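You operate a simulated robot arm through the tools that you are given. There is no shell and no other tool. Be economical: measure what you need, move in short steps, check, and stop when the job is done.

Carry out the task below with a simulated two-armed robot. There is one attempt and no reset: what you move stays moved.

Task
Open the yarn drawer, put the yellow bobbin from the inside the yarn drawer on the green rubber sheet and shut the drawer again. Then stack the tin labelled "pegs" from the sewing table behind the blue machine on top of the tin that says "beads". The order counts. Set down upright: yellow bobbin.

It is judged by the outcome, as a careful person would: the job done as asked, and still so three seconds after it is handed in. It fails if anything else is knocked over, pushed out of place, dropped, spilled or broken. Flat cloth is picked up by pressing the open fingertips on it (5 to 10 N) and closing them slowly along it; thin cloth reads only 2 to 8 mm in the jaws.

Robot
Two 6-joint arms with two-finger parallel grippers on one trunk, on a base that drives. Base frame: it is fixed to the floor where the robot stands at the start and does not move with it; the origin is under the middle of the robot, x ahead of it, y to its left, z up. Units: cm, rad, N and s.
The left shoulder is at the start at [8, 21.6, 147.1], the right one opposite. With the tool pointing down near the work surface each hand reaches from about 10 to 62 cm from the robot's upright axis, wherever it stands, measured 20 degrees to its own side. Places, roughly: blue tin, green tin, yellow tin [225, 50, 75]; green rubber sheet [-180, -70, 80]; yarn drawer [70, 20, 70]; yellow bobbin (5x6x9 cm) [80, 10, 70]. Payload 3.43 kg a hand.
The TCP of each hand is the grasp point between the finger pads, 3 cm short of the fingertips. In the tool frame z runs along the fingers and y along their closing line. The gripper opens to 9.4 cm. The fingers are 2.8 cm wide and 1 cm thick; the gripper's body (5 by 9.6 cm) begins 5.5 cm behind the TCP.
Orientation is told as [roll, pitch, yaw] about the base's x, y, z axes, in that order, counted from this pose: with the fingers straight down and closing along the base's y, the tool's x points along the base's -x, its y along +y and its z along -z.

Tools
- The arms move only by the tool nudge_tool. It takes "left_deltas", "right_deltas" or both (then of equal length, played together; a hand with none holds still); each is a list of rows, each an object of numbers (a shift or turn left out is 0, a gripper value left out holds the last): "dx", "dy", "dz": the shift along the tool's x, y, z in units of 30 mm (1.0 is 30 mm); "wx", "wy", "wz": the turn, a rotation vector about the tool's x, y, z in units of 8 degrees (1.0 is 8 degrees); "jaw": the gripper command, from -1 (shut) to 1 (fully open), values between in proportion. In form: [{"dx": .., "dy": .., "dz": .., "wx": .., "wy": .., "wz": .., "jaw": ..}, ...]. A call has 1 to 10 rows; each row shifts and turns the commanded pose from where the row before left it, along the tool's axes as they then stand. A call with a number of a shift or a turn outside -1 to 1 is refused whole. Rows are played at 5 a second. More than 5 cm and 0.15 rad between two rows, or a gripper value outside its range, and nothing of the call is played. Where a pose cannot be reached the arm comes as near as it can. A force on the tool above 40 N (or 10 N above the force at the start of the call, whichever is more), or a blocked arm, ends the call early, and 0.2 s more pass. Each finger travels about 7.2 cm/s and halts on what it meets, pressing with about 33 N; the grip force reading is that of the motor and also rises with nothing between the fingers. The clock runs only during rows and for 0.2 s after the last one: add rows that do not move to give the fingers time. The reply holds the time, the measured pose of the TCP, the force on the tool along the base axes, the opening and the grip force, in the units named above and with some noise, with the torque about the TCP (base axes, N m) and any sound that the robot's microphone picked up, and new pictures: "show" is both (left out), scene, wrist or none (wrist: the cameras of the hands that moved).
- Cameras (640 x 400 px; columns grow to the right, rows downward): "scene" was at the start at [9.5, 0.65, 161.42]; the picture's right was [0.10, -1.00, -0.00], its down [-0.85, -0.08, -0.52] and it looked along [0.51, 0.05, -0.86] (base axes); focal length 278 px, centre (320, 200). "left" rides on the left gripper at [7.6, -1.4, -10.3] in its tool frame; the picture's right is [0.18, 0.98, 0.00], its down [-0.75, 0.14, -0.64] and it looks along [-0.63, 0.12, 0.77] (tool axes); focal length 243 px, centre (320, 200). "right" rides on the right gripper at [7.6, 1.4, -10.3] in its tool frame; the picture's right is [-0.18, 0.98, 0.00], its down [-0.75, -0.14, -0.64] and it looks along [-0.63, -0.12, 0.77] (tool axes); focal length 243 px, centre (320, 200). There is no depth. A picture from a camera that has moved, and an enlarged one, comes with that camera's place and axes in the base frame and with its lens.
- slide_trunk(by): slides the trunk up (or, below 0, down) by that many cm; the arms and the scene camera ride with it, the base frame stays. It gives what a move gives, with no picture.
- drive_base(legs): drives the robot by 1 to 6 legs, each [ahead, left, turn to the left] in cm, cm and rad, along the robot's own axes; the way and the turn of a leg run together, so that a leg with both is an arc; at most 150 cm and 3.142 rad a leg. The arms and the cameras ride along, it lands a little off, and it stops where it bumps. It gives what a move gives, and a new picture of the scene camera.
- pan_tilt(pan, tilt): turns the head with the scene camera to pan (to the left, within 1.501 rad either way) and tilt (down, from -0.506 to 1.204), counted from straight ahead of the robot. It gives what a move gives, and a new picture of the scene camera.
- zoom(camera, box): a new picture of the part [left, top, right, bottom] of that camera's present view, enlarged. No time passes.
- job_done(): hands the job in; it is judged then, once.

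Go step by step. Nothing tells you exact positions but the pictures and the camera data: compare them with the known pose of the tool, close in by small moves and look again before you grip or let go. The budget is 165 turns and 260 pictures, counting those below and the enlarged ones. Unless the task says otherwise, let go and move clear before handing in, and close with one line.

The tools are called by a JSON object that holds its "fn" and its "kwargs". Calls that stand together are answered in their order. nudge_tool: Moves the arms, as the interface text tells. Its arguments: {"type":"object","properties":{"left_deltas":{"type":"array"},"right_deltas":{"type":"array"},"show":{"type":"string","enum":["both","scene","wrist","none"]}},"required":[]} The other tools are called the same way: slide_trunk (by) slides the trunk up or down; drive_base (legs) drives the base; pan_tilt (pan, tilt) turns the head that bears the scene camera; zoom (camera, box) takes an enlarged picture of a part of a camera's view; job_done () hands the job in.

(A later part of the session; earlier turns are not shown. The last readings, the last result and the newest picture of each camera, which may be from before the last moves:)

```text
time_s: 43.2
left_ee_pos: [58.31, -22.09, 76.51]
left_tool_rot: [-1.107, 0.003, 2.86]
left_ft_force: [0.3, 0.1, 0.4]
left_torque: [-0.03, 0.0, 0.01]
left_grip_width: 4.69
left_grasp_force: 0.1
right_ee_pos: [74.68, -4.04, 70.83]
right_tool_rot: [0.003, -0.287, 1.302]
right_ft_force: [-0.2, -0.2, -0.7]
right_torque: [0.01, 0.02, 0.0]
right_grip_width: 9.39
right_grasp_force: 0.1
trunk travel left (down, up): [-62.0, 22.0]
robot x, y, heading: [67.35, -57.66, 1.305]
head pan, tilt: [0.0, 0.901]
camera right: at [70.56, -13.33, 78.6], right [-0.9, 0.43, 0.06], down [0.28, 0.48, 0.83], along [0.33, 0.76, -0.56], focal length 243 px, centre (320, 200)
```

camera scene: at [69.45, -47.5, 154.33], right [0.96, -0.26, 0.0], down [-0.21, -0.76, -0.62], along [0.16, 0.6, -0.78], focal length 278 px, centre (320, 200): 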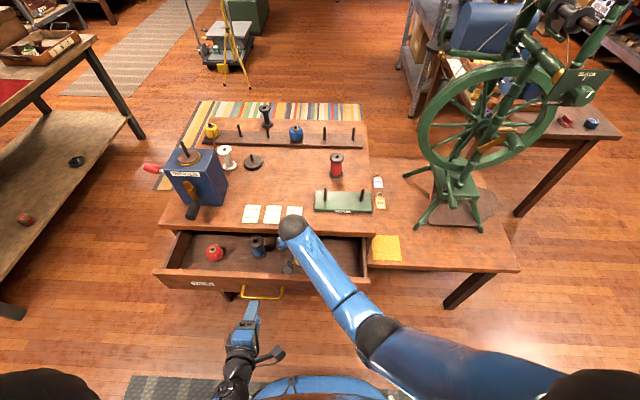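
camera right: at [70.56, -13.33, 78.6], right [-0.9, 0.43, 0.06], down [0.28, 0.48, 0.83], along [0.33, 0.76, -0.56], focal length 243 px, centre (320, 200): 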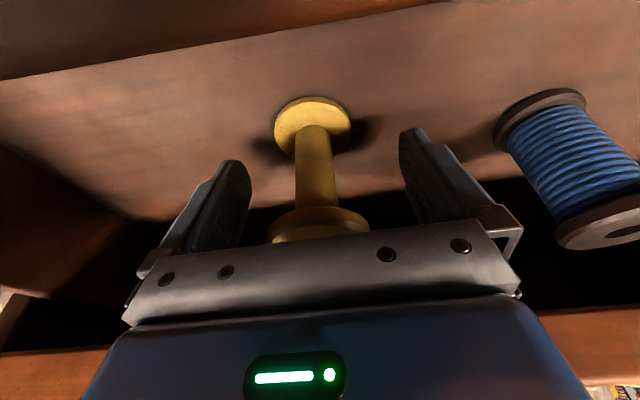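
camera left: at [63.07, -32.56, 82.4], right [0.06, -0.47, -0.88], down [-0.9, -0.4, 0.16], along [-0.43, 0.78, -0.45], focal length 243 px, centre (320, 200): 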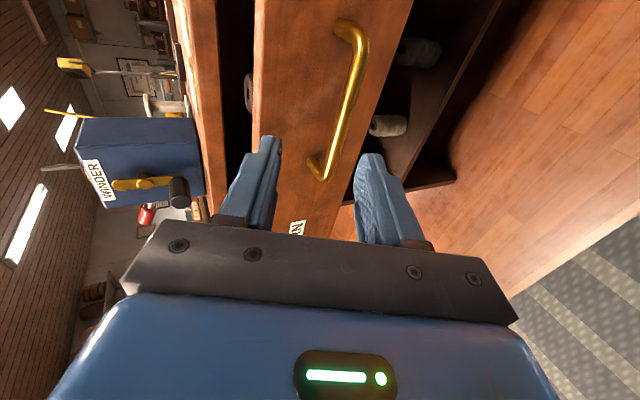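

{"fn": "nudge_tool", "kwargs": {"right_deltas": [{"jaw": 0.5}, {"jaw": 0.2}, {"jaw": 0}, {"jaw": -0.3}, {"jaw": -1}, {"jaw": -1}, {"jaw": -1}], "show": "wrist"}}

```text
time_s: 44.8
left_ee_pos: [58.21, -22.01, 76.49]
left_tool_rot: [-1.106, 0.003, 2.862]
left_ft_force: [0.3, -0.1, 0.5]
left_torque: [0.01, -0.01, 0.01]
left_grip_width: 4.71
left_grasp_force: 0.1
right_ee_pos: [74.65, -4.06, 70.92]
right_tool_rot: [0.004, -0.287, 1.302]
right_ft_force: [0.1, 0.2, 1.2]
right_torque: [-0.01, 0.07, 0.01]
right_grip_width: 5.23
right_grasp_force: 32.4
trunk travel left (down, up): [-62.0, 22.0]
robot x, y, heading: [67.25, -58.01, 1.306]
head pan, tilt: [0.0, 0.901]
camera right: at [70.55, -13.35, 78.61], right [-0.9, 0.43, 0.06], down [0.28, 0.48, 0.83], along [0.33, 0.76, -0.56], focal length 243 px, centre (320, 200)
```

right: 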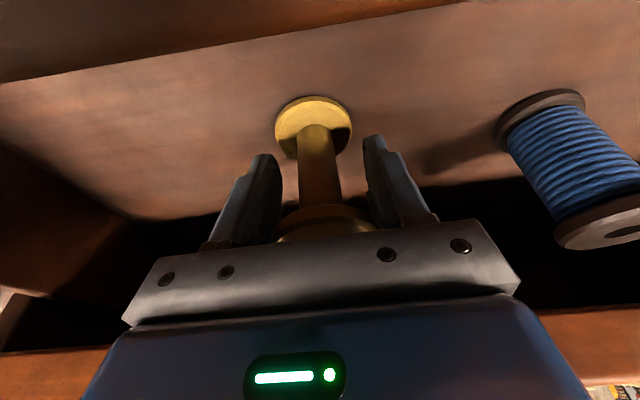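

{"fn": "nudge_tool", "kwargs": {"right_deltas": [{"dz": -0.5, "dx": -0.15}, {"dz": -0.8, "dx": -0.22}, {"dz": -0.8, "dx": -0.22}, {"dz": -0.8, "dx": -0.22}, {"dz": -0.8, "dx": -0.22}, {}], "show": "both"}}

```text
time_s: 46.2
left_ee_pos: [58.23, -22.12, 76.45]
left_tool_rot: [-1.107, 0.003, 2.86]
left_ft_force: [-0.3, -0.2, 0.4]
left_torque: [-0.01, 0.03, -0.01]
left_grip_width: 4.7
left_grasp_force: 0.1
right_ee_pos: [74.8, -3.99, 82.56]
right_tool_rot: [0.002, -0.29, 1.302]
right_ft_force: [-0.3, -0.2, 0.5]
right_torque: [0.02, 0.05, -0.02]
right_grip_width: 5.18
right_grasp_force: 32.9
trunk travel left (down, up): [-62.0, 22.0]
robot x, y, heading: [66.95, -57.91, 1.307]
head pan, tilt: [0.0, 0.901]
camera scene: at [69.45, -47.53, 154.33], right [0.96, -0.26, 0.0], down [-0.21, -0.76, -0.62], along [0.16, 0.6, -0.78], focal length 278 px, centre (320, 200)
camera right: at [70.57, -13.44, 90.28], right [-0.9, 0.43, 0.05], down [0.28, 0.48, 0.83], along [0.33, 0.76, -0.56], focal length 243 px, centre (320, 200)
```

scene: 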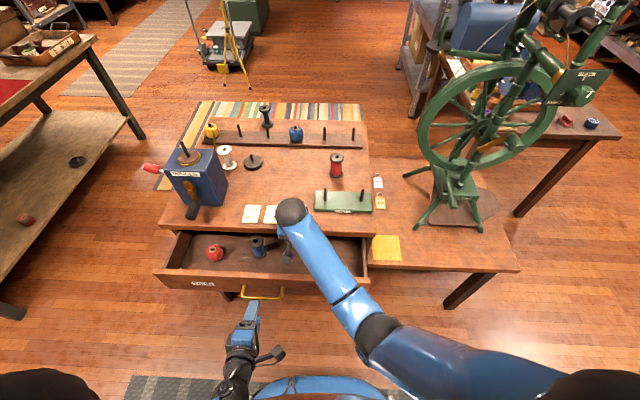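
right: 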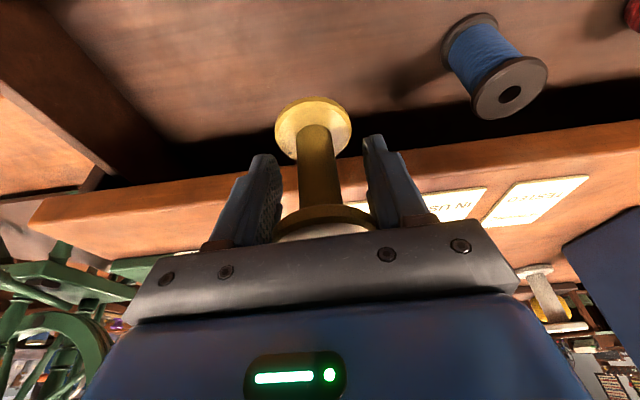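

{"fn": "slide_trunk", "kwargs": {"by": 14}}

{"fn": "drive_base", "kwargs": {"legs": [[-32, 0, 0], [0, 0, 1.516]]}}

{"fn": "pan_tilt", "kwargs": {"pan": 0.0, "tilt": 0.6}}

```text
time_s: 47.9
left_ee_pos: [58.28, -22.09, 90.39]
left_tool_rot: [-1.108, 0.003, 2.861]
left_ft_force: [0.1, 0.0, -1.1]
left_torque: [0.0, 0.01, -0.01]
left_grip_width: 4.69
left_grasp_force: 0.1
right_ee_pos: [74.71, -4.06, 96.49]
right_tool_rot: [0.001, -0.289, 1.303]
right_ft_force: [-0.2, 0.0, 0.0]
right_torque: [0.02, 0.04, -0.01]
right_grip_width: 5.18
right_grasp_force: 33.2
trunk travel left (down, up): [-76.0, 8.0]
robot x, y, heading: [66.78, -57.85, 1.304]
head pan, tilt: [0.0, 0.901]
```

```text
time_s: 53.6
left_ee_pos: [22.39, -94.85, 90.42]
left_tool_rot: [-1.106, 0.003, -1.931]
left_ft_force: [-0.3, -0.2, -0.1]
left_torque: [0.02, 0.0, 0.0]
left_grip_width: 4.71
left_grasp_force: 0.1
right_ee_pos: [5.66, -77.15, 96.5]
right_tool_rot: [0.004, -0.288, 2.795]
right_ft_force: [0.5, -0.8, -0.3]
right_torque: [0.0, -0.01, 0.03]
right_grip_width: 5.16
right_grasp_force: 33.3
trunk travel left (down, up): [-76.0, 8.0]
robot x, y, heading: [58.69, -88.89, 2.794]
head pan, tilt: [0.0, 0.901]
camera scene: at [48.3, -85.39, 168.33], right [0.34, 0.94, 0.0], down [0.74, -0.26, -0.62], along [-0.58, 0.21, -0.78], focal length 278 px, centre (320, 200)
```

scene: 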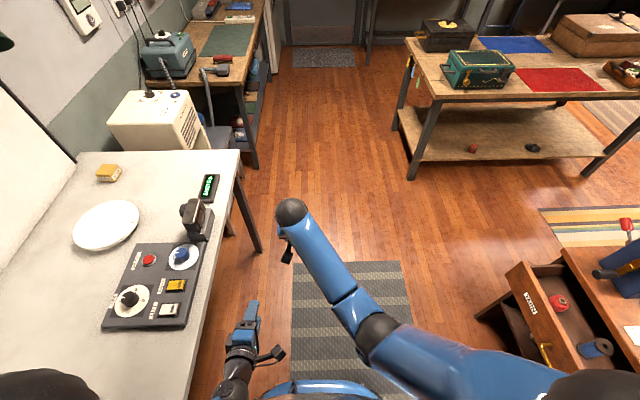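

```text
time_s: 54.5
left_ee_pos: [22.41, -94.83, 90.55]
left_tool_rot: [-1.109, 0.005, -1.931]
left_ft_force: [0.3, -0.5, -0.2]
left_torque: [0.05, 0.01, -0.01]
left_grip_width: 4.69
left_grasp_force: 0.0
right_ee_pos: [5.66, -77.1, 96.47]
right_tool_rot: [0.001, -0.288, 2.797]
right_ft_force: [0.0, -0.1, -1.1]
right_torque: [-0.02, -0.02, 0.03]
right_grip_width: 5.14
right_grasp_force: 33.0
trunk travel left (down, up): [-76.0, 8.0]
robot x, y, heading: [58.75, -89.3, 2.796]
head pan, tilt: [0.0, 0.6]
camera scene: at [47.1, -84.99, 170.8], right [0.34, 0.94, 0.0], down [0.53, -0.19, -0.82], along [-0.78, 0.28, -0.57], focal length 278 px, centre (320, 200)
```

scene: 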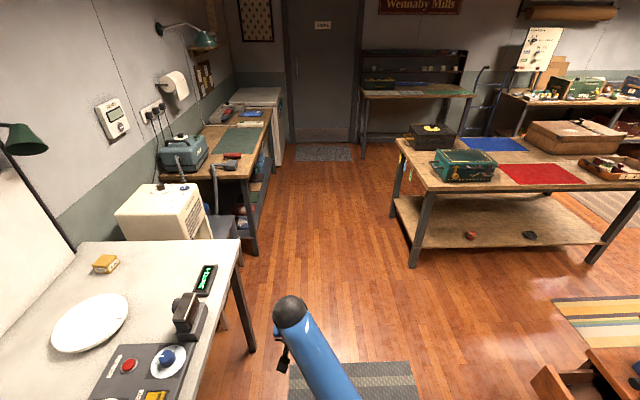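

{"fn": "drive_base", "kwargs": {"legs": [[0, 0, 0.026], [120, 0, 0], [120, 0, 0]]}}

{"fn": "pan_tilt", "kwargs": {"pan": 0.9, "tilt": 0.85}}

```text
time_s: 66.7
left_ee_pos: [-208.25, -17.81, 90.4]
left_tool_rot: [-1.107, 0.002, -1.913]
left_ft_force: [0.1, -0.4, -0.1]
left_torque: [-0.02, 0.0, -0.01]
left_grip_width: 4.7
left_grasp_force: 0.1
right_ee_pos: [-225.26, -0.27, 96.62]
right_tool_rot: [0.001, -0.288, 2.815]
right_ft_force: [0.2, -0.3, -0.5]
right_torque: [0.02, -0.01, 0.01]
right_grip_width: 5.08
right_grasp_force: 32.9
trunk travel left (down, up): [-76.0, 8.0]
robot x, y, heading: [-172.23, -11.12, 2.817]
head pan, tilt: [0.0, 0.6]
camera scene: at [-183.69, -7.43, 170.82], right [0.32, 0.95, 0.0], down [0.53, -0.18, -0.83], along [-0.78, 0.26, -0.56], focal length 278 px, centre (320, 200)
```

scene: 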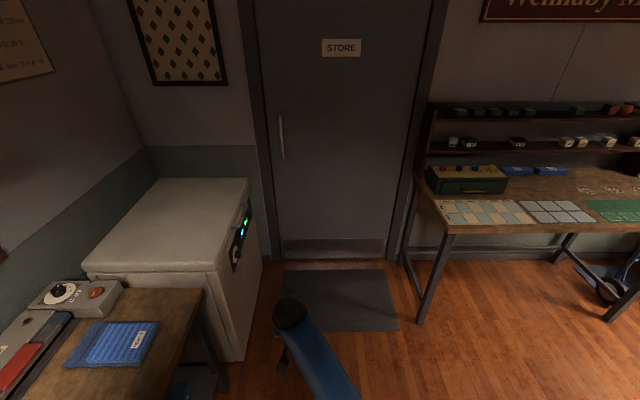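

```text
time_s: 67.9
left_ee_pos: [-208.31, -17.81, 90.55]
left_tool_rot: [-1.107, 0.002, -1.912]
left_ft_force: [0.6, -0.4, -0.5]
left_torque: [0.0, 0.05, -0.03]
left_grip_width: 4.75
left_grasp_force: 0.1
right_ee_pos: [-225.29, -0.37, 96.5]
right_tool_rot: [0.002, -0.287, 2.814]
right_ft_force: [-0.4, -0.3, -0.5]
right_torque: [0.0, -0.01, 0.0]
right_grip_width: 5.08
right_grasp_force: 33.2
trunk travel left (down, up): [-76.0, 8.0]
robot x, y, heading: [-172.56, -11.5, 2.817]
head pan, tilt: [0.901, 0.85]
camera scene: at [-181.95, -14.48, 168.72], right [-0.54, 0.84, 0.0], down [0.63, 0.41, -0.66], along [-0.55, -0.36, -0.75], focal length 278 px, centre (320, 200)
```

scene: 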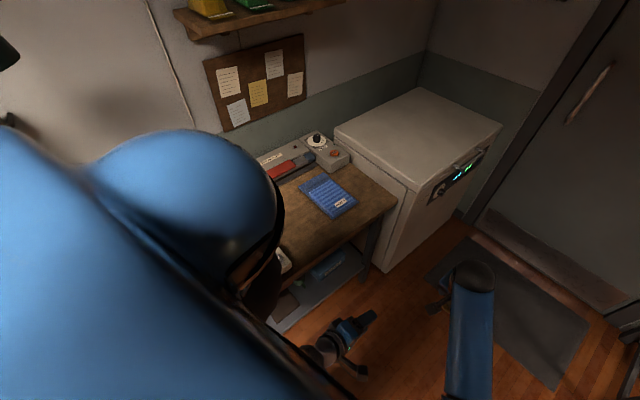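

{"fn": "drive_base", "kwargs": {"legs": [[0, 0, 1.575]]}}

{"fn": "pan_tilt", "kwargs": {"pan": 0.0, "tilt": 0.9}}

```text
time_s: 72.2
left_ee_pos: [-164.91, -47.24, 90.35]
left_tool_rot: [-1.106, 0.004, -0.321]
left_ft_force: [-0.1, 0.4, 0.1]
left_torque: [0.0, -0.01, 0.01]
left_grip_width: 4.72
left_grasp_force: 0.0
right_ee_pos: [-182.15, -64.58, 96.58]
right_tool_rot: [0.004, -0.289, -1.881]
right_ft_force: [-0.7, -0.1, 0.1]
right_torque: [0.02, 0.02, -0.01]
right_grip_width: 5.05
right_grasp_force: 32.7
trunk travel left (down, up): [-76.0, 8.0]
robot x, y, heading: [-172.29, -11.13, -1.877]
head pan, tilt: [0.901, 0.85]
camera scene: at [-169.08, -20.55, 168.72], right [-0.83, -0.56, 0.0], down [-0.42, 0.62, -0.66], along [0.37, -0.55, -0.75], focal length 278 px, centre (320, 200)
```

scene: 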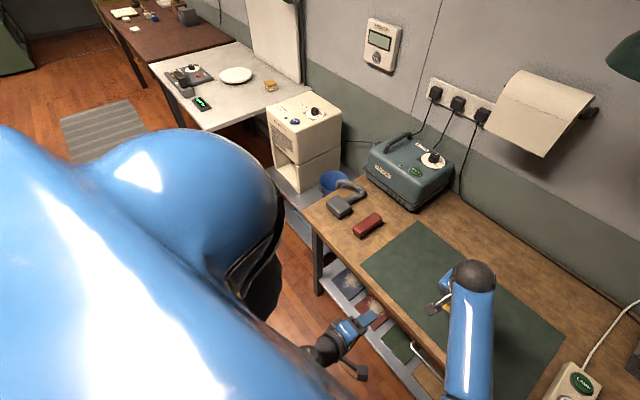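

```text
time_s: 73.4
left_ee_pos: [-164.95, -47.1, 90.56]
left_tool_rot: [-1.106, 0.003, -0.321]
left_ft_force: [0.2, 0.4, -0.2]
left_torque: [-0.01, 0.0, -0.01]
left_grip_width: 4.69
left_grasp_force: 0.1
right_ee_pos: [-182.1, -64.43, 96.55]
right_tool_rot: [0.002, -0.287, -1.879]
right_ft_force: [0.3, 0.0, -0.3]
right_torque: [0.0, 0.0, -0.02]
right_grip_width: 5.08
right_grasp_force: 32.9
trunk travel left (down, up): [-76.0, 8.0]
robot x, y, heading: [-172.31, -11.56, -1.878]
head pan, tilt: [0.0, 0.901]
camera scene: at [-175.72, -21.27, 168.33], right [-0.95, 0.3, 0.0], down [0.24, 0.75, -0.62], along [-0.19, -0.59, -0.78], focal length 278 px, centre (320, 200)
```

scene: 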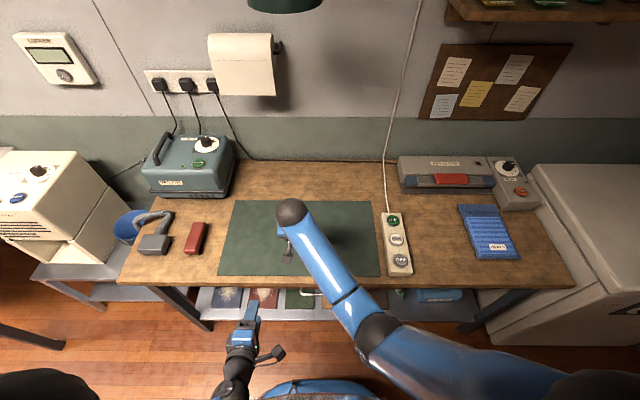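

{"fn": "nudge_tool", "kwargs": {"right_deltas": [{"dx": -0.64, "dz": 0.19}, {"dx": -0.64, "dz": 0.19}, {"dz": 0.72, "dx": 0.215}, {"dz": 0.72, "dx": 0.215}, {"dz": 0.72, "dx": 0.215}, {}], "show": "both"}}

```text
time_s: 74.8
left_ee_pos: [-164.94, -47.16, 90.44]
left_tool_rot: [-1.106, 0.003, -0.32]
left_ft_force: [-1.2, 0.0, 0.7]
left_torque: [-0.02, 0.01, 0.03]
left_grip_width: 4.71
left_grasp_force: 0.0
right_ee_pos: [-183.23, -68.17, 89.74]
right_tool_rot: [0.004, -0.289, -1.88]
right_ft_force: [-1.3, 0.3, -0.1]
right_torque: [0.0, -0.05, -0.03]
right_grip_width: 5.05
right_grasp_force: 32.8
trunk travel left (down, up): [-76.0, 8.0]
robot x, y, heading: [-172.47, -11.6, -1.878]
head pan, tilt: [0.0, 0.901]
camera scene: at [-175.71, -21.25, 168.33], right [-0.95, 0.3, 0.0], down [0.24, 0.75, -0.62], along [-0.19, -0.59, -0.78], focal length 278 px, centre (320, 200)
camera right: at [-178.85, -58.83, 97.45], right [0.88, -0.47, 0.06], down [-0.3, -0.47, 0.83], along [-0.36, -0.75, -0.56], focal length 243 px, centre (320, 200)
```

scene: 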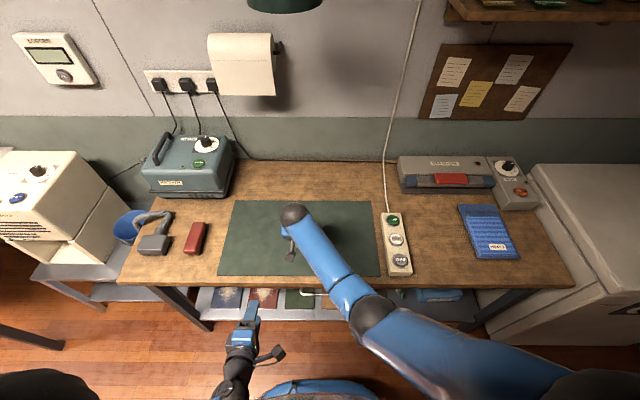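
right: 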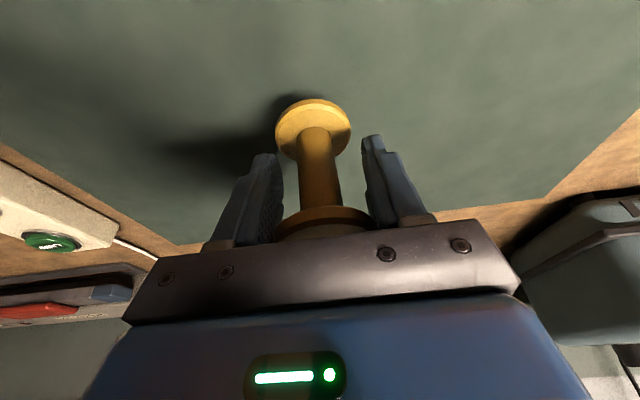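

{"fn": "nudge_tool", "kwargs": {"right_deltas": [{"dz": 0.4, "dx": 0.12}, {"dz": 0.4, "dx": 0.12}, {"dz": 0.25, "dx": 0.075}, {}], "show": "wrist"}}

```text
time_s: 75.8
left_ee_pos: [-164.91, -47.12, 90.54]
left_tool_rot: [-1.107, 0.002, -0.322]
left_ft_force: [1.1, 0.3, -0.8]
left_torque: [0.0, 0.02, 0.01]
left_grip_width: 4.71
left_grasp_force: 0.1
right_ee_pos: [-183.2, -68.3, 86.22]
right_tool_rot: [0.001, -0.289, -1.88]
right_ft_force: [0.0, -0.9, -0.8]
right_torque: [-0.02, 0.0, -0.01]
right_grip_width: 5.06
right_grasp_force: 33.3
trunk travel left (down, up): [-76.0, 8.0]
robot x, y, heading: [-172.24, -11.4, -1.877]
head pan, tilt: [0.0, 0.901]
camera right: at [-178.81, -58.87, 94.08], right [0.88, -0.47, 0.05], down [-0.3, -0.47, 0.83], along [-0.36, -0.75, -0.56], focal length 243 px, centre (320, 200)
```

right: 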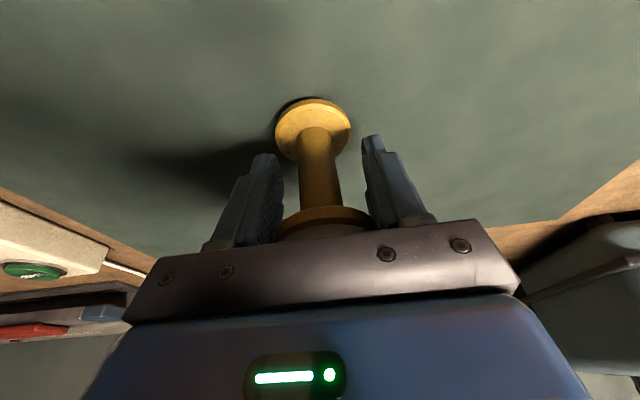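

{"fn": "nudge_tool", "kwargs": {"right_deltas": [{"dz": 0.1, "dx": 0.03}, {"dz": 0.08, "dx": 0.025}, {}], "show": "wrist"}}

```text
time_s: 76.6
left_ee_pos: [-164.91, -47.06, 90.56]
left_tool_rot: [-1.105, 0.003, -0.321]
left_ft_force: [0.2, 0.7, -0.1]
left_torque: [0.0, 0.01, 0.04]
left_grip_width: 4.7
left_grasp_force: 0.2
right_ee_pos: [-183.31, -68.2, 85.77]
right_tool_rot: [0.002, -0.288, -1.88]
right_ft_force: [-0.4, 0.8, -0.4]
right_torque: [0.0, -0.01, -0.06]
right_grip_width: 5.06
right_grasp_force: 32.8
trunk travel left (down, up): [-76.0, 8.0]
robot x, y, heading: [-172.38, -11.25, -1.876]
head pan, tilt: [0.0, 0.901]
camera right: at [-178.84, -58.84, 93.53], right [0.88, -0.47, 0.05], down [-0.3, -0.47, 0.83], along [-0.36, -0.75, -0.56], focal length 243 px, centre (320, 200)
```

right: 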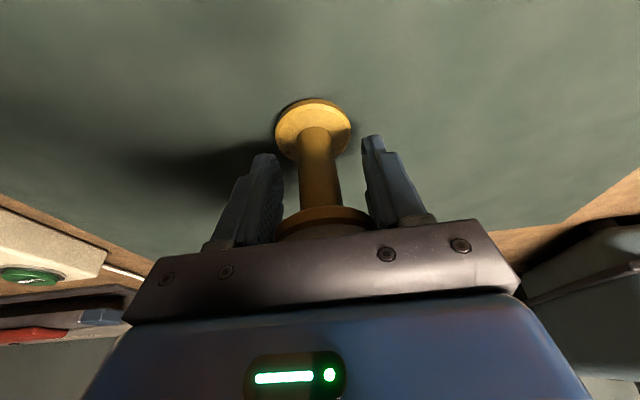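

{"fn": "nudge_tool", "kwargs": {"right_deltas": [{"dz": 0.1, "dx": 0.03}, {"dz": 0.08, "dx": 0.025}, {}], "show": "none"}}

```text
time_s: 77.4
left_ee_pos: [-165.0, -46.86, 90.63]
left_tool_rot: [-1.108, 0.001, -0.32]
left_ft_force: [0.6, -0.5, -0.1]
left_torque: [-0.02, 0.0, 0.03]
left_grip_width: 4.68
left_grasp_force: 0.0
right_ee_pos: [-183.21, -68.27, 85.64]
right_tool_rot: [0.005, -0.295, -1.882]
right_ft_force: [-6.5, 2.0, 24.0]
right_torque: [0.15, -0.2, 0.06]
right_grip_width: 5.05
right_grasp_force: 33.3
trunk travel left (down, up): [-76.0, 8.0]
robot x, y, heading: [-172.12, -11.07, -1.876]
head pan, tilt: [0.0, 0.901]
```

{"fn": "nudge_tool", "kwargs": {"right_deltas": [{"dz": -0.1, "dx": -0.03}, {"jaw": 0.2}, {"jaw": 0.5}, {"jaw": 1}, {}, {}], "show": "wrist"}}

```text
time_s: 78.8
left_ee_pos: [-164.85, -46.99, 90.45]
left_tool_rot: [-1.108, 0.003, -0.321]
left_ft_force: [-0.6, 0.1, 0.8]
left_torque: [-0.01, -0.04, 0.0]
left_grip_width: 4.73
left_grasp_force: 0.0
right_ee_pos: [-183.18, -68.3, 85.53]
right_tool_rot: [0.003, -0.289, -1.88]
right_ft_force: [0.2, 0.4, 0.2]
right_torque: [0.0, -0.01, 0.0]
right_grip_width: 9.38
right_grasp_force: 0.0
trunk travel left (down, up): [-76.0, 8.0]
robot x, y, heading: [-172.11, -11.17, -1.879]
head pan, tilt: [0.0, 0.901]
camera right: at [-178.74, -58.79, 93.34], right [0.88, -0.47, 0.05], down [-0.3, -0.47, 0.83], along [-0.36, -0.75, -0.56], focal length 243 px, centre (320, 200)
```

right: 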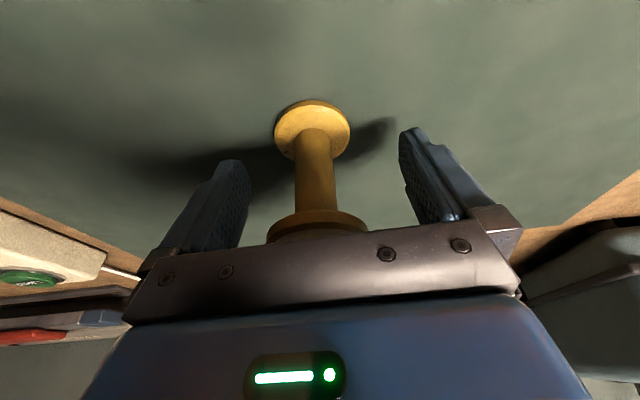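

Released upright. I rise straight up and back off.

{"fn": "nudge_tool", "kwargs": {"right_deltas": [{"dz": -0.6, "dx": -0.18}, {"dz": -0.8, "dx": -0.23}, {"dz": -0.8, "dx": -0.23}, {"dz": -0.8, "dx": -0.23}, {"dz": -0.6, "dx": -0.18}, {}], "show": "none"}}

{"fn": "nudge_tool", "kwargs": {"right_deltas": [{"dx": 0.9, "dz": -0.27}, {"dx": 0.9, "dz": -0.27}, {"dx": 0.9, "dz": -0.27}, {"dx": 0.9, "dz": -0.27}, {"wy": 1}, {"wy": 1}, {}], "show": "scene"}}

```text
time_s: 80.2
left_ee_pos: [-164.92, -47.06, 90.41]
left_tool_rot: [-1.107, 0.004, -0.322]
left_ft_force: [0.3, -0.7, 0.5]
left_torque: [-0.02, 0.01, 0.01]
left_grip_width: 4.71
left_grasp_force: 0.0
right_ee_pos: [-183.32, -68.16, 96.91]
right_tool_rot: [0.002, -0.288, -1.878]
right_ft_force: [0.0, -0.9, -0.5]
right_torque: [0.01, -0.01, -0.01]
right_grip_width: 9.4
right_grasp_force: 0.0
trunk travel left (down, up): [-76.0, 8.0]
robot x, y, heading: [-172.48, -11.13, -1.873]
head pan, tilt: [0.0, 0.901]
```

```text
time_s: 81.8
left_ee_pos: [-164.93, -47.03, 90.41]
left_tool_rot: [-1.107, 0.004, -0.322]
left_ft_force: [0.3, 0.9, -0.6]
left_torque: [0.02, -0.02, 0.01]
left_grip_width: 4.66
left_grasp_force: 0.1
right_ee_pos: [-179.75, -57.3, 96.95]
right_tool_rot: [0.003, -0.009, -1.878]
right_ft_force: [0.0, -0.1, 0.4]
right_torque: [-0.03, 0.02, 0.01]
right_grip_width: 9.4
right_grasp_force: 0.1
trunk travel left (down, up): [-76.0, 8.0]
robot x, y, heading: [-172.17, -11.12, -1.878]
head pan, tilt: [0.0, 0.901]
camera scene: at [-175.71, -21.15, 168.34], right [-0.95, 0.3, 0.0], down [0.24, 0.75, -0.62], along [-0.19, -0.59, -0.78], focal length 278 px, centre (320, 200)
```

scene: 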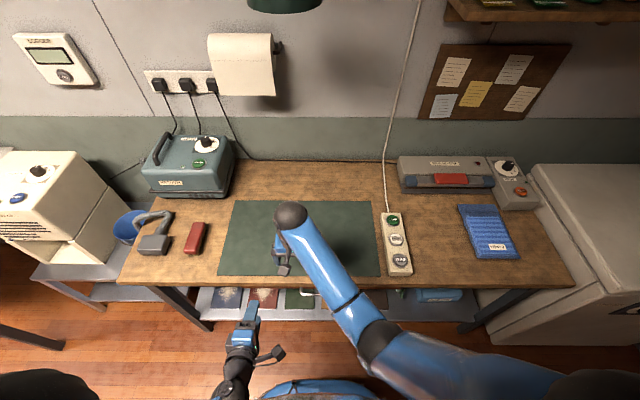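

{"fn": "drive_base", "kwargs": {"legs": [[0, 0, 1.558], [120, 0, 0], [121, 0, 0], [0, 0, 1.571]]}}

```text
time_s: 101.3
left_ee_pos: [49.67, -48.19, 90.49]
left_tool_rot: [-1.107, 0.003, 2.859]
left_ft_force: [-0.3, 0.3, -0.2]
left_torque: [0.03, 0.01, -0.01]
left_grip_width: 4.7
left_grasp_force: 0.0
right_ee_pos: [64.23, -37.48, 96.89]
right_tool_rot: [0.001, -0.009, 1.299]
right_ft_force: [-0.4, -0.3, 0.1]
right_torque: [-0.01, 0.04, -0.01]
right_grip_width: 9.41
right_grasp_force: 0.0
trunk travel left (down, up): [-76.0, 8.0]
robot x, y, heading: [58.57, -83.55, 1.306]
head pan, tilt: [0.0, 0.901]
camera scene: at [60.89, -73.71, 168.33], right [0.96, -0.26, 0.0], down [-0.21, -0.76, -0.62], along [0.16, 0.6, -0.78], focal length 278 px, centre (320, 200)
```

scene: 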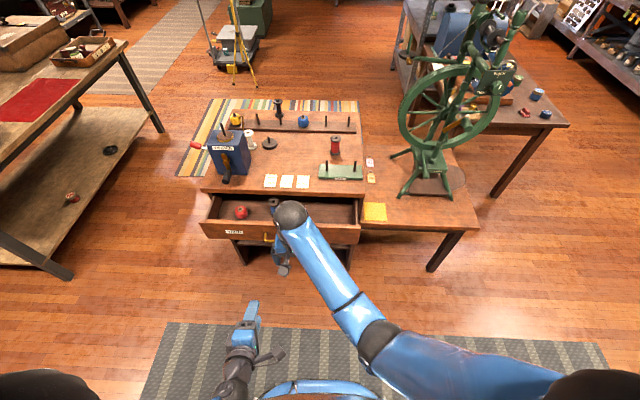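

{"fn": "nudge_tool", "kwargs": {"right_deltas": [{"dx": 1, "dy": -1}, {"dx": 1, "dy": -1}, {"dx": 1, "dy": -1}, {"dy": -1}, {"dy": -1}], "show": "none"}}

{"fn": "drive_base", "kwargs": {"legs": [[26.5, -1.4, 0]]}}

{"fn": "slide_trunk", "kwargs": {"by": -14}}

{"fn": "nudge_tool", "kwargs": {"left_deltas": [{}]}}

```text
time_s: 102.5
left_ee_pos: [49.85, -48.4, 90.54]
left_tool_rot: [-1.107, 0.002, 2.861]
left_ft_force: [-0.3, -0.1, -0.3]
left_torque: [0.01, 0.01, 0.01]
left_grip_width: 4.69
left_grasp_force: 0.0
right_ee_pos: [76.32, -50.26, 96.47]
right_tool_rot: [0.005, -0.013, 1.301]
right_ft_force: [0.0, 0.2, -0.1]
right_torque: [-0.05, -0.01, -0.01]
right_grip_width: 9.42
right_grasp_force: 0.1
right hand out of reach, approached as far as the arm can: row 4
trunk travel left (down, up): [-76.0, 8.0]
robot x, y, heading: [58.04, -83.58, 1.308]
head pan, tilt: [0.0, 0.901]
```

```text
time_s: 104.4
left_ee_pos: [58.05, -23.76, 90.56]
left_tool_rot: [-1.11, 0.002, 2.857]
left_ft_force: [-0.3, -1.0, 0.2]
left_torque: [0.02, -0.03, -0.01]
left_grip_width: 4.69
left_grasp_force: 0.0
right_ee_pos: [84.54, -25.57, 96.64]
right_tool_rot: [0.004, -0.014, 1.301]
right_ft_force: [-0.7, 0.3, 0.1]
right_torque: [0.03, 0.0, -0.03]
right_grip_width: 9.44
right_grasp_force: 0.1
trunk travel left (down, up): [-76.0, 8.0]
robot x, y, heading: [66.49, -59.3, 1.303]
head pan, tilt: [0.0, 0.901]
camera scene: at [69.01, -49.33, 168.36], right [0.96, -0.27, 0.0], down [-0.21, -0.75, -0.62], along [0.17, 0.6, -0.78], focal length 278 px, centre (320, 200)
```

scene: 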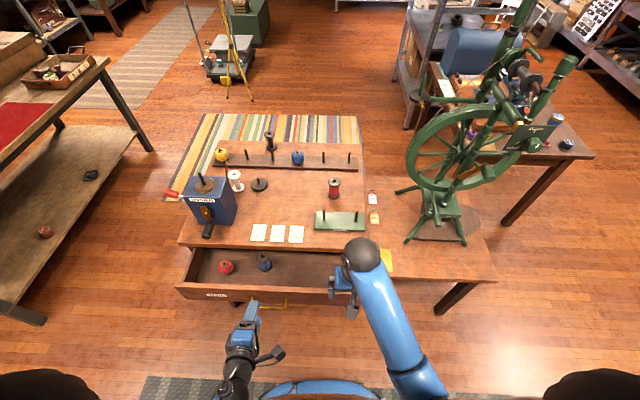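

```text
time_s: 106.1
left_ee_pos: [57.95, -23.57, 76.56]
left_tool_rot: [-1.105, 0.006, 2.855]
left_ft_force: [-0.4, -0.2, 0.1]
left_torque: [0.02, -0.02, 0.01]
left_grip_width: 4.67
left_grasp_force: 0.0
right_ee_pos: [84.46, -25.4, 82.55]
right_tool_rot: [0.004, -0.012, 1.302]
right_ft_force: [-0.2, 0.3, -0.1]
right_torque: [-0.04, 0.01, -0.03]
right_grip_width: 9.36
right_grasp_force: 0.0
trunk travel left (down, up): [-62.0, 22.0]
robot x, y, heading: [66.61, -59.03, 1.303]
head pan, tilt: [0.0, 0.901]
```

```text
time_s: 106.5
left_ee_pos: [57.89, -23.6, 76.49]
left_tool_rot: [-1.107, 0.004, 2.857]
left_ft_force: [0.3, 0.7, 0.2]
left_torque: [-0.03, 0.0, -0.01]
left_grip_width: 4.71
left_grasp_force: 0.1
right_ee_pos: [84.5, -25.5, 82.49]
right_tool_rot: [0.003, -0.012, 1.301]
right_ft_force: [0.5, -0.3, -0.6]
right_torque: [0.0, -0.02, -0.01]
right_grip_width: 9.4
right_grasp_force: 0.0
trunk travel left (down, up): [-62.0, 22.0]
robot x, y, heading: [66.73, -59.25, 1.301]
head pan, tilt: [0.0, 0.901]
camera scene: at [69.14, -48.97, 154.33], right [0.96, -0.27, 0.0], down [-0.21, -0.76, -0.62], along [0.17, 0.6, -0.78], focal length 278 px, centre (320, 200)
camera left: at [62.82, -33.95, 82.37], right [0.06, -0.48, -0.88], down [-0.9, -0.4, 0.16], along [-0.43, 0.78, -0.45], focal length 243 px, centre (320, 200)
```

scene: 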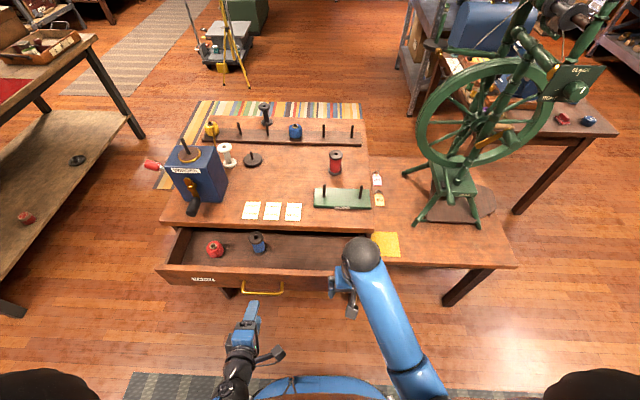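
left: 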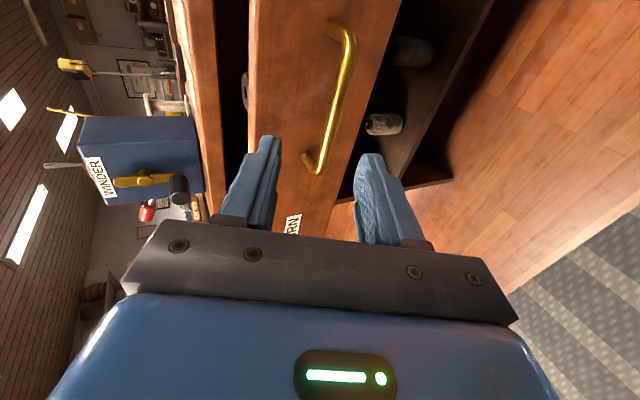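

{"fn": "nudge_tool", "kwargs": {"left_deltas": [{"dz": 0.6, "dx": 0.25, "dy": 0.2}, {"dz": 0.6, "dx": 0.25, "dy": 0.19}, {"dz": 0.6}, {"dz": 0.5}, {}], "show": "wrist"}}

```text
time_s: 107.7
left_ee_pos: [60.98, -18.46, 72.29]
left_tool_rot: [-1.107, 0.003, 2.858]
left_ft_force: [-0.3, -0.1, -1.0]
left_torque: [0.0, -0.01, 0.0]
left_grip_width: 4.7
left_grasp_force: 0.1
right_ee_pos: [84.45, -25.38, 82.54]
right_tool_rot: [0.001, -0.012, 1.299]
right_ft_force: [-0.1, -1.2, -0.6]
right_torque: [-0.02, -0.02, -0.01]
right_grip_width: 9.42
right_grasp_force: 0.0
trunk travel left (down, up): [-62.0, 22.0]
robot x, y, heading: [66.67, -59.41, 1.298]
head pan, tilt: [0.0, 0.901]
camera left: at [65.8, -28.96, 78.23], right [0.06, -0.48, -0.88], down [-0.9, -0.4, 0.16], along [-0.43, 0.78, -0.45], focal length 243 px, centre (320, 200)
```

left: 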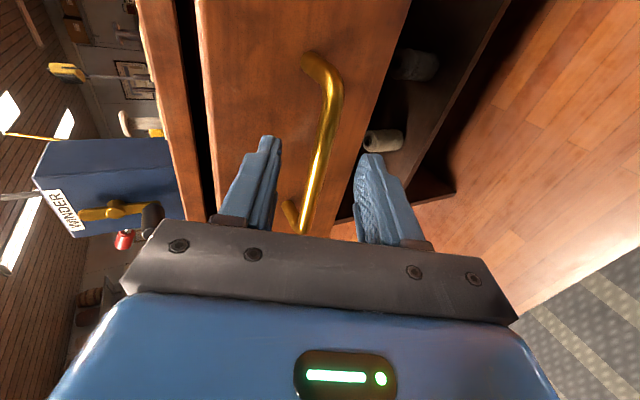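

{"fn": "nudge_tool", "kwargs": {"left_deltas": [{"dz": 0.45, "dy": -0.05}, {}, {"jaw": -0.5}, {"jaw": -1}, {"jaw": -1}], "show": "wrist"}}

```text
time_s: 108.9
left_ee_pos: [61.44, -17.28, 71.79]
left_tool_rot: [-1.106, 0.001, 2.859]
left_ft_force: [-0.3, -1.0, -5.9]
left_torque: [0.15, 0.91, -0.65]
left_grip_width: 1.17
left_grasp_force: 45.1
right_ee_pos: [84.57, -25.47, 82.49]
right_tool_rot: [0.003, -0.01, 1.3]
right_ft_force: [0.2, -0.2, 0.0]
right_torque: [-0.02, 0.03, 0.0]
right_grip_width: 9.41
right_grasp_force: 0.0
trunk travel left (down, up): [-62.0, 22.0]
robot x, y, heading: [66.77, -59.16, 1.304]
head pan, tilt: [0.0, 0.901]
camera left: at [66.18, -27.76, 77.64], right [0.05, -0.48, -0.88], down [-0.9, -0.4, 0.16], along [-0.43, 0.78, -0.45], focal length 243 px, centre (320, 200)
```

left: 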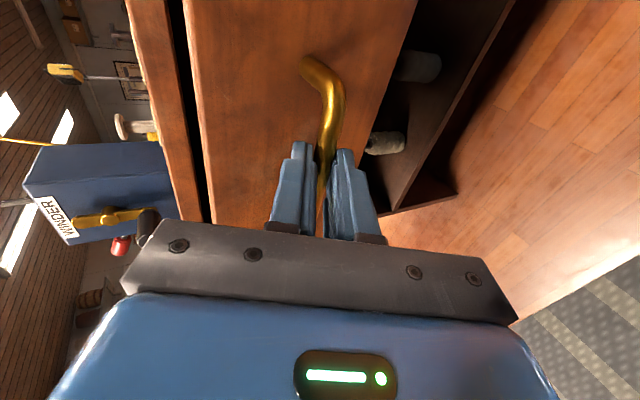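

{"fn": "nudge_tool", "kwargs": {"left_deltas": [{"dz": 0.6, "dy": -0.297, "dx": 0.023}, {"dz": 0.6, "dy": -0.297, "dx": 0.023}, {"dz": 0.6, "dy": -0.297, "dx": 0.023}, {"dz": 0.6, "dy": -0.297, "dx": 0.023}, {"dz": 0.6, "dy": -0.297, "dx": 0.023}, {"dz": 0.6, "dy": -0.297, "dx": 0.023}, {}], "show": "scene"}}

```text
time_s: 110.5
left_ee_pos: [65.06, -5.89, 71.59]
left_tool_rot: [-1.105, 0.005, 2.86]
left_ft_force: [-15.6, 6.7, -3.2]
left_torque: [0.42, 1.45, 0.22]
left_grip_width: 1.17
left_grasp_force: 44.9
right_ee_pos: [84.4, -25.36, 82.51]
right_tool_rot: [0.002, -0.01, 1.301]
right_ft_force: [-0.3, 0.7, -0.5]
right_torque: [0.01, 0.0, 0.0]
right_grip_width: 9.42
right_grasp_force: 0.0
trunk travel left (down, up): [-62.0, 22.0]
robot x, y, heading: [66.53, -59.14, 1.301]
head pan, tilt: [0.0, 0.901]
camera scene: at [68.89, -48.86, 154.33], right [0.96, -0.26, 0.0], down [-0.21, -0.76, -0.62], along [0.17, 0.6, -0.78], focal length 278 px, centre (320, 200)
```

scene: 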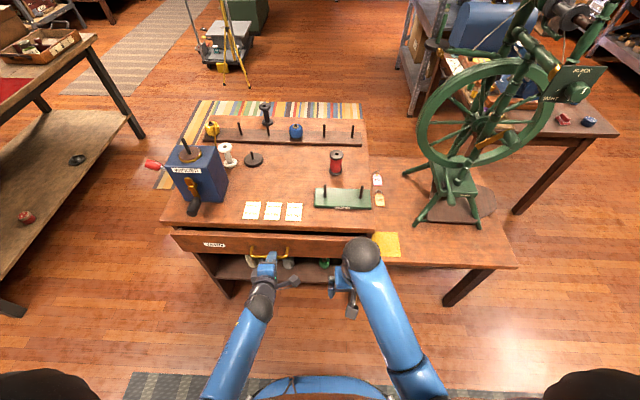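

{"fn": "nudge_tool", "kwargs": {"left_deltas": [{"dz": 0.5, "dy": -0.25, "dx": -0.06}, {"dz": 0.5, "dy": -0.25, "dx": -0.06}, {"dz": 0.4, "dy": -0.2}, {"dz": 0.2, "dy": -0.1}, {"dz": 0.15, "dy": -0.07}, {}], "show": "both"}}

{"fn": "zoom", "kwargs": {"camera": "scene", "box": [140, 180, 400, 340]}}

```text
time_s: 111.4
left_ee_pos: [66.32, -1.86, 71.75]
left_tool_rot: [-1.098, 0.002, 2.851]
left_ft_force: [-5.0, -24.6, 18.3]
left_torque: [0.34, 0.65, -0.45]
left_grip_width: 1.17
left_grasp_force: 45.0
right_ee_pos: [84.55, -26.05, 82.71]
right_tool_rot: [0.005, -0.016, 1.3]
right_ft_force: [-0.2, 0.3, 0.0]
right_torque: [0.02, -0.02, -0.01]
right_grip_width: 9.38
right_grasp_force: 0.0
trunk travel left (down, up): [-62.0, 22.0]
robot x, y, heading: [66.51, -58.94, 1.302]
head pan, tilt: [0.0, 0.901]
stopped in row 4 (left hand): the force on the tool passed its limit at 46 N (the readings are from after the stop); the commanded pose is now the measured one
camera scene: at [69.12, -49.73, 154.44], right [0.96, -0.27, 0.0], down [-0.21, -0.75, -0.62], along [0.17, 0.6, -0.78], focal length 278 px, centre (320, 200)
camera left: at [71.06, -12.36, 77.63], right [0.05, -0.48, -0.88], down [-0.9, -0.39, 0.17], along [-0.42, 0.78, -0.45], focal length 243 px, centre (320, 200)
```

scene: 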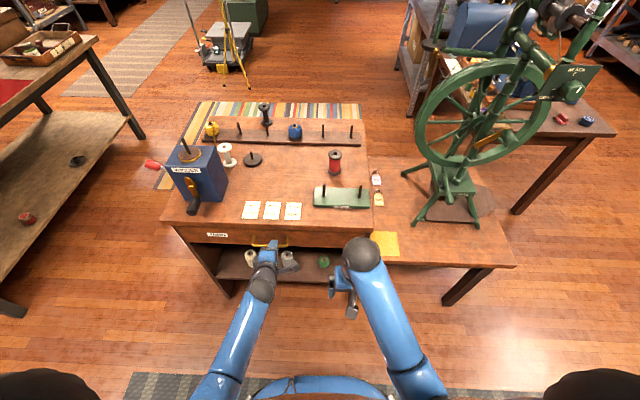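
left: 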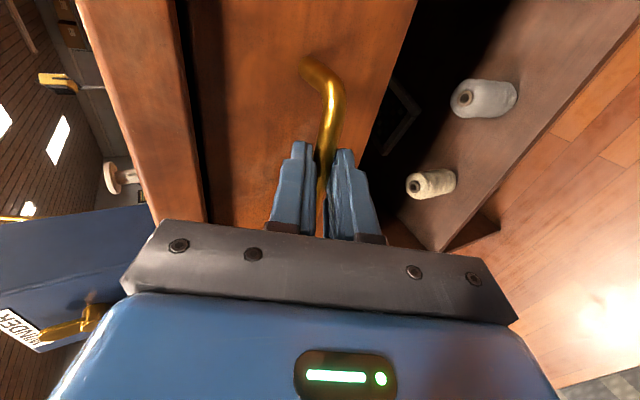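

```text
2.46 times, centred on (270, 260) of scene
camera zoom: at [69.12, -49.73, 154.44], right [0.96, -0.27, 0.0], down [-0.21, -0.75, -0.62], along [0.17, 0.6, -0.78], focal length 683 px, centre (443, 52)
```

zoom: 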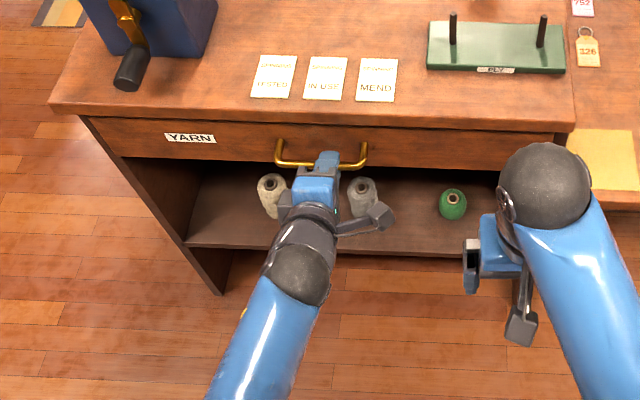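

{"fn": "nudge_tool", "kwargs": {"left_deltas": [{"jaw": -0.2}, {"jaw": 0.0}, {}, {"dz": -0.6}, {"dz": -0.8}, {"dz": -0.8}, {"dz": -0.8}, {}], "show": "wrist"}}

{"fn": "slide_trunk", "kwargs": {"by": 14}}

{"fn": "drive_base", "kwargs": {"legs": [[-30, 0, 0]]}}

{"fn": "zoom", "kwargs": {"camera": "scene", "box": [180, 100, 440, 280]}}

```text
time_s: 113.2
left_ee_pos: [64.13, -9.07, 75.68]
left_tool_rot: [-1.093, 0.004, 2.853]
left_ft_force: [0.0, -0.1, 0.5]
left_torque: [0.0, 0.03, -0.02]
left_grip_width: 4.7
left_grasp_force: 0.0
right_ee_pos: [84.72, -25.63, 82.53]
right_tool_rot: [0.003, -0.009, 1.299]
right_ft_force: [-0.6, -0.6, -0.1]
right_torque: [-0.01, 0.0, 0.01]
right_grip_width: 9.39
right_grasp_force: 0.1
trunk travel left (down, up): [-62.0, 22.0]
robot x, y, heading: [66.5, -58.97, 1.304]
head pan, tilt: [0.0, 0.901]
camera left: at [68.93, -19.53, 81.6], right [0.05, -0.49, -0.87], down [-0.9, -0.39, 0.17], along [-0.43, 0.78, -0.46], focal length 243 px, centre (320, 200)
```

left: 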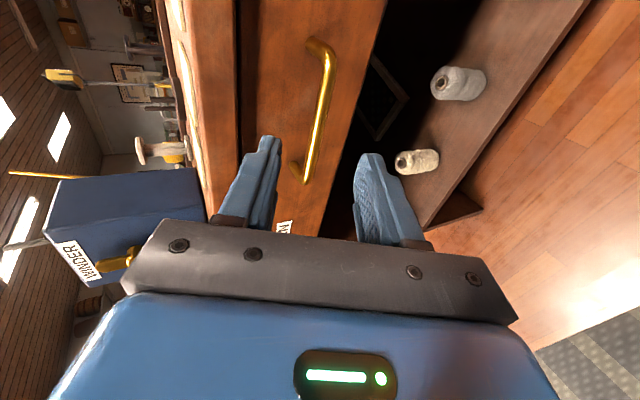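

```text
time_s: 114.9
left_ee_pos: [64.13, -9.37, 89.59]
left_tool_rot: [-1.091, 0.004, 2.853]
left_ft_force: [0.1, 0.4, 0.6]
left_torque: [-0.04, 0.05, 0.01]
left_grip_width: 4.7
left_grasp_force: 0.0
right_ee_pos: [84.54, -25.68, 96.53]
right_tool_rot: [0.003, -0.01, 1.298]
right_ft_force: [-0.6, 1.1, -0.5]
right_torque: [0.0, 0.01, 0.0]
right_grip_width: 9.41
right_grasp_force: 0.0
trunk travel left (down, up): [-76.0, 8.0]
robot x, y, heading: [66.56, -59.16, 1.3]
head pan, tilt: [0.0, 0.901]
```

```text
time_s: 116.9
left_ee_pos: [56.1, -37.91, 89.4]
left_tool_rot: [-1.091, 0.004, 2.857]
left_ft_force: [1.0, 0.1, 0.3]
left_torque: [0.0, -0.03, -0.01]
left_grip_width: 4.7
left_grasp_force: 0.0
right_ee_pos: [76.54, -54.4, 96.44]
right_tool_rot: [0.004, -0.009, 1.3]
right_ft_force: [0.5, -0.3, -0.2]
right_torque: [-0.03, -0.01, 0.01]
right_grip_width: 9.41
right_grasp_force: 0.0
trunk travel left (down, up): [-76.0, 8.0]
robot x, y, heading: [58.65, -88.25, 1.3]
head pan, tilt: [0.0, 0.901]
camera scene: at [61.25, -77.75, 168.3], right [0.96, -0.27, 0.0], down [-0.21, -0.76, -0.62], along [0.16, 0.6, -0.79], focal length 278 px, centre (320, 200)
```

scene: 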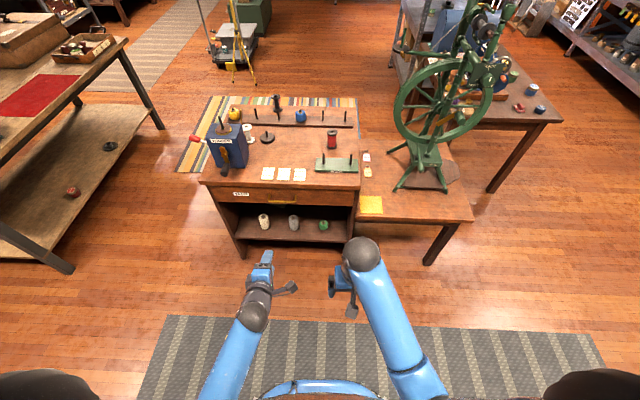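

```text
2.22 times, centred on (310, 190) of scene
camera zoom: at [61.25, -77.75, 168.3], right [0.96, -0.27, 0.0], down [-0.21, -0.76, -0.62], along [0.16, 0.6, -0.79], focal length 617 px, centre (342, 222)
```

zoom: 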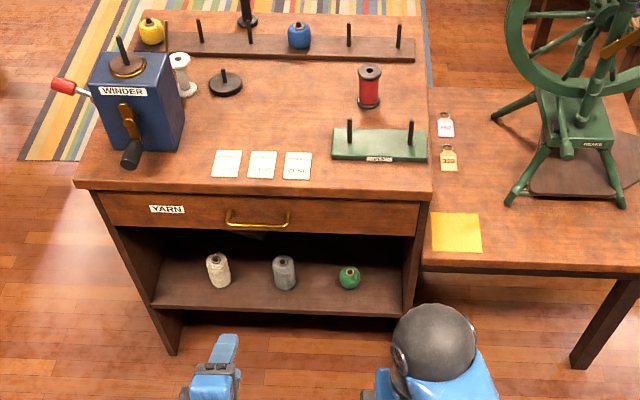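

{"fn": "pan_tilt", "kwargs": {"pan": -0.65, "tilt": 0.45}}

{"fn": "zoom", "kwargs": {"camera": "scene", "box": [160, 80, 420, 260]}}

```text
time_s: 118.0
left_ee_pos: [56.08, -38.01, 89.55]
left_tool_rot: [-1.093, 0.004, 2.856]
left_ft_force: [-1.1, -0.2, -0.2]
left_torque: [0.03, 0.0, 0.01]
left_grip_width: 4.72
left_grasp_force: 0.1
right_ee_pos: [76.54, -54.49, 96.59]
right_tool_rot: [0.004, -0.011, 1.3]
right_ft_force: [-0.3, -0.8, 0.2]
right_torque: [-0.03, 0.01, -0.01]
right_grip_width: 9.4
right_grasp_force: 0.1
trunk travel left (down, up): [-76.0, 8.0]
robot x, y, heading: [58.85, -88.1, 1.302]
head pan, tilt: [-0.649, 0.45]
camera scene: at [66.46, -79.75, 172.16], right [0.61, -0.79, 0.0], down [-0.35, -0.27, -0.9], along [0.71, 0.55, -0.44], focal length 278 px, centre (320, 200)
```

scene: 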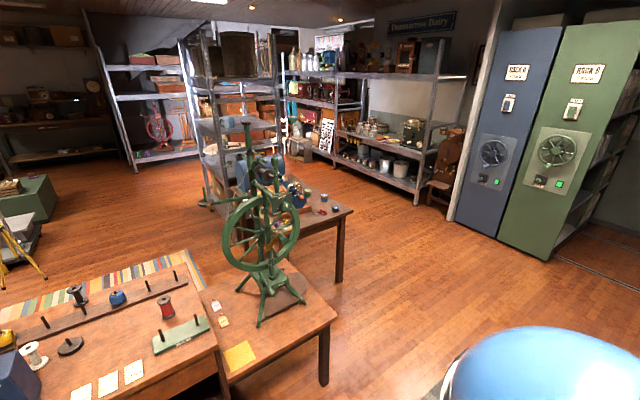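

```text
2.22 times, centred on (290, 170) of scene
camera zoom: at [66.46, -79.75, 172.16], right [0.61, -0.79, 0.0], down [-0.35, -0.27, -0.9], along [0.71, 0.55, -0.44], focal length 617 px, centre (387, 267)
```

zoom: 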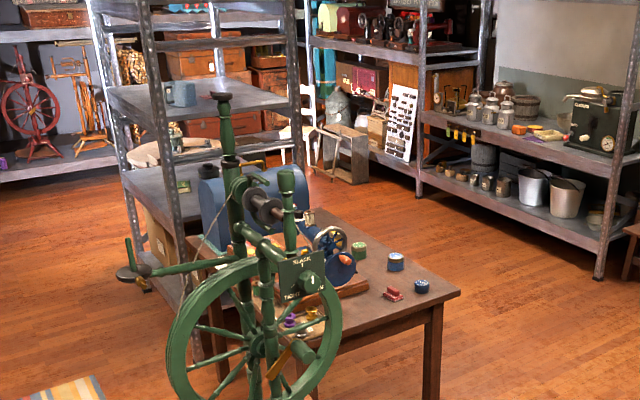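

{"fn": "slide_trunk", "kwargs": {"by": 8}}

{"fn": "drive_base", "kwargs": {"legs": [[15, 0, 0], [0, 0, -1.62], [94, 0, 0], [94, 0, 0], [0, 0, 1.571]]}}

{"fn": "pan_tilt", "kwargs": {"pan": 0.5, "tilt": 0.55}}

```text
time_s: 119.1
left_ee_pos: [56.11, -38.06, 97.53]
left_tool_rot: [-1.094, 0.002, 2.855]
left_ft_force: [-0.2, 0.4, -0.7]
left_torque: [0.03, -0.04, 0.0]
left_grip_width: 4.69
left_grasp_force: 0.0
right_ee_pos: [76.54, -54.54, 104.4]
right_tool_rot: [0.004, -0.013, 1.301]
right_ft_force: [-0.4, 0.1, 0.2]
right_torque: [-0.01, -0.01, 0.03]
right_grip_width: 9.4
right_grasp_force: 0.0
trunk travel left (down, up): [-84.0, 0.0]
robot x, y, heading: [58.53, -88.67, 1.303]
head pan, tilt: [-0.649, 0.45]
```

```text
time_s: 137.4
left_ee_pos: [239.37, -82.33, 97.61]
left_tool_rot: [-1.093, 0.004, 2.842]
left_ft_force: [0.7, -1.0, 0.6]
left_torque: [0.0, -0.03, -0.04]
left_grip_width: 4.7
left_grasp_force: 0.0
right_ee_pos: [259.62, -98.95, 104.53]
right_tool_rot: [0.003, -0.012, 1.288]
right_ft_force: [-0.5, -0.4, -0.1]
right_torque: [0.01, 0.01, -0.02]
right_grip_width: 9.36
right_grasp_force: 0.0
trunk travel left (down, up): [-84.0, 0.0]
robot x, y, heading: [241.67, -132.35, 1.287]
head pan, tilt: [-0.649, 0.45]
camera scene: at [249.25, -124.12, 180.13], right [0.6, -0.8, 0.0], down [-0.35, -0.26, -0.9], along [0.72, 0.54, -0.44], focal length 278 px, centre (320, 200)
```

scene: 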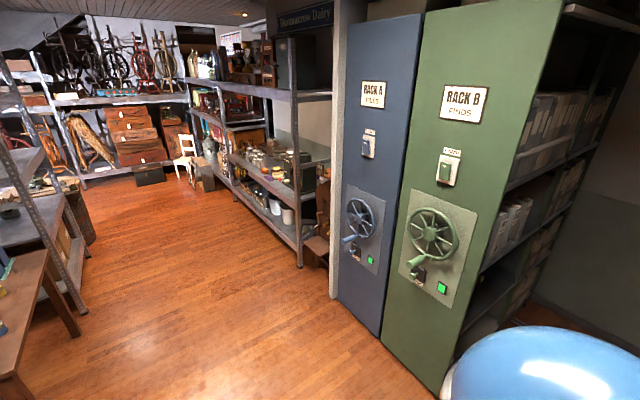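

```text
time_s: 138.7
left_ee_pos: [239.29, -82.35, 97.64]
left_tool_rot: [-1.092, 0.005, 2.841]
left_ft_force: [0.6, -0.4, 0.9]
left_torque: [-0.03, 0.01, -0.04]
left_grip_width: 4.73
left_grasp_force: 0.1
right_ee_pos: [259.58, -99.05, 104.54]
right_tool_rot: [0.004, -0.013, 1.289]
right_ft_force: [0.2, -0.3, 0.3]
right_torque: [0.0, -0.01, 0.0]
right_grip_width: 9.4
right_grasp_force: 0.1
trunk travel left (down, up): [-84.0, 0.0]
robot x, y, heading: [241.21, -132.38, 1.292]
head pan, tilt: [0.499, 0.55]
camera scene: at [239.91, -120.84, 179.22], right [0.98, 0.22, 0.0], down [0.11, -0.51, -0.85], along [-0.18, 0.83, -0.52], focal length 278 px, centre (320, 200)
```

scene: 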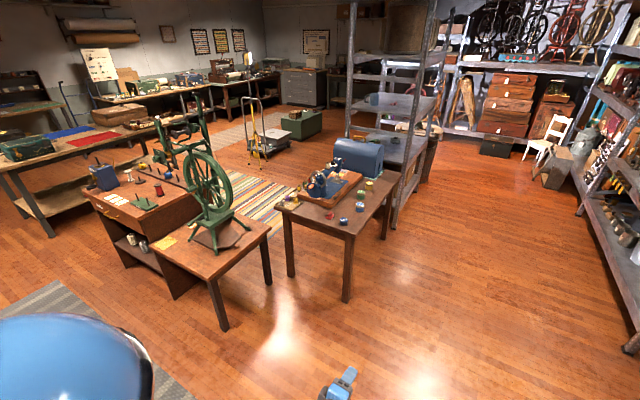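

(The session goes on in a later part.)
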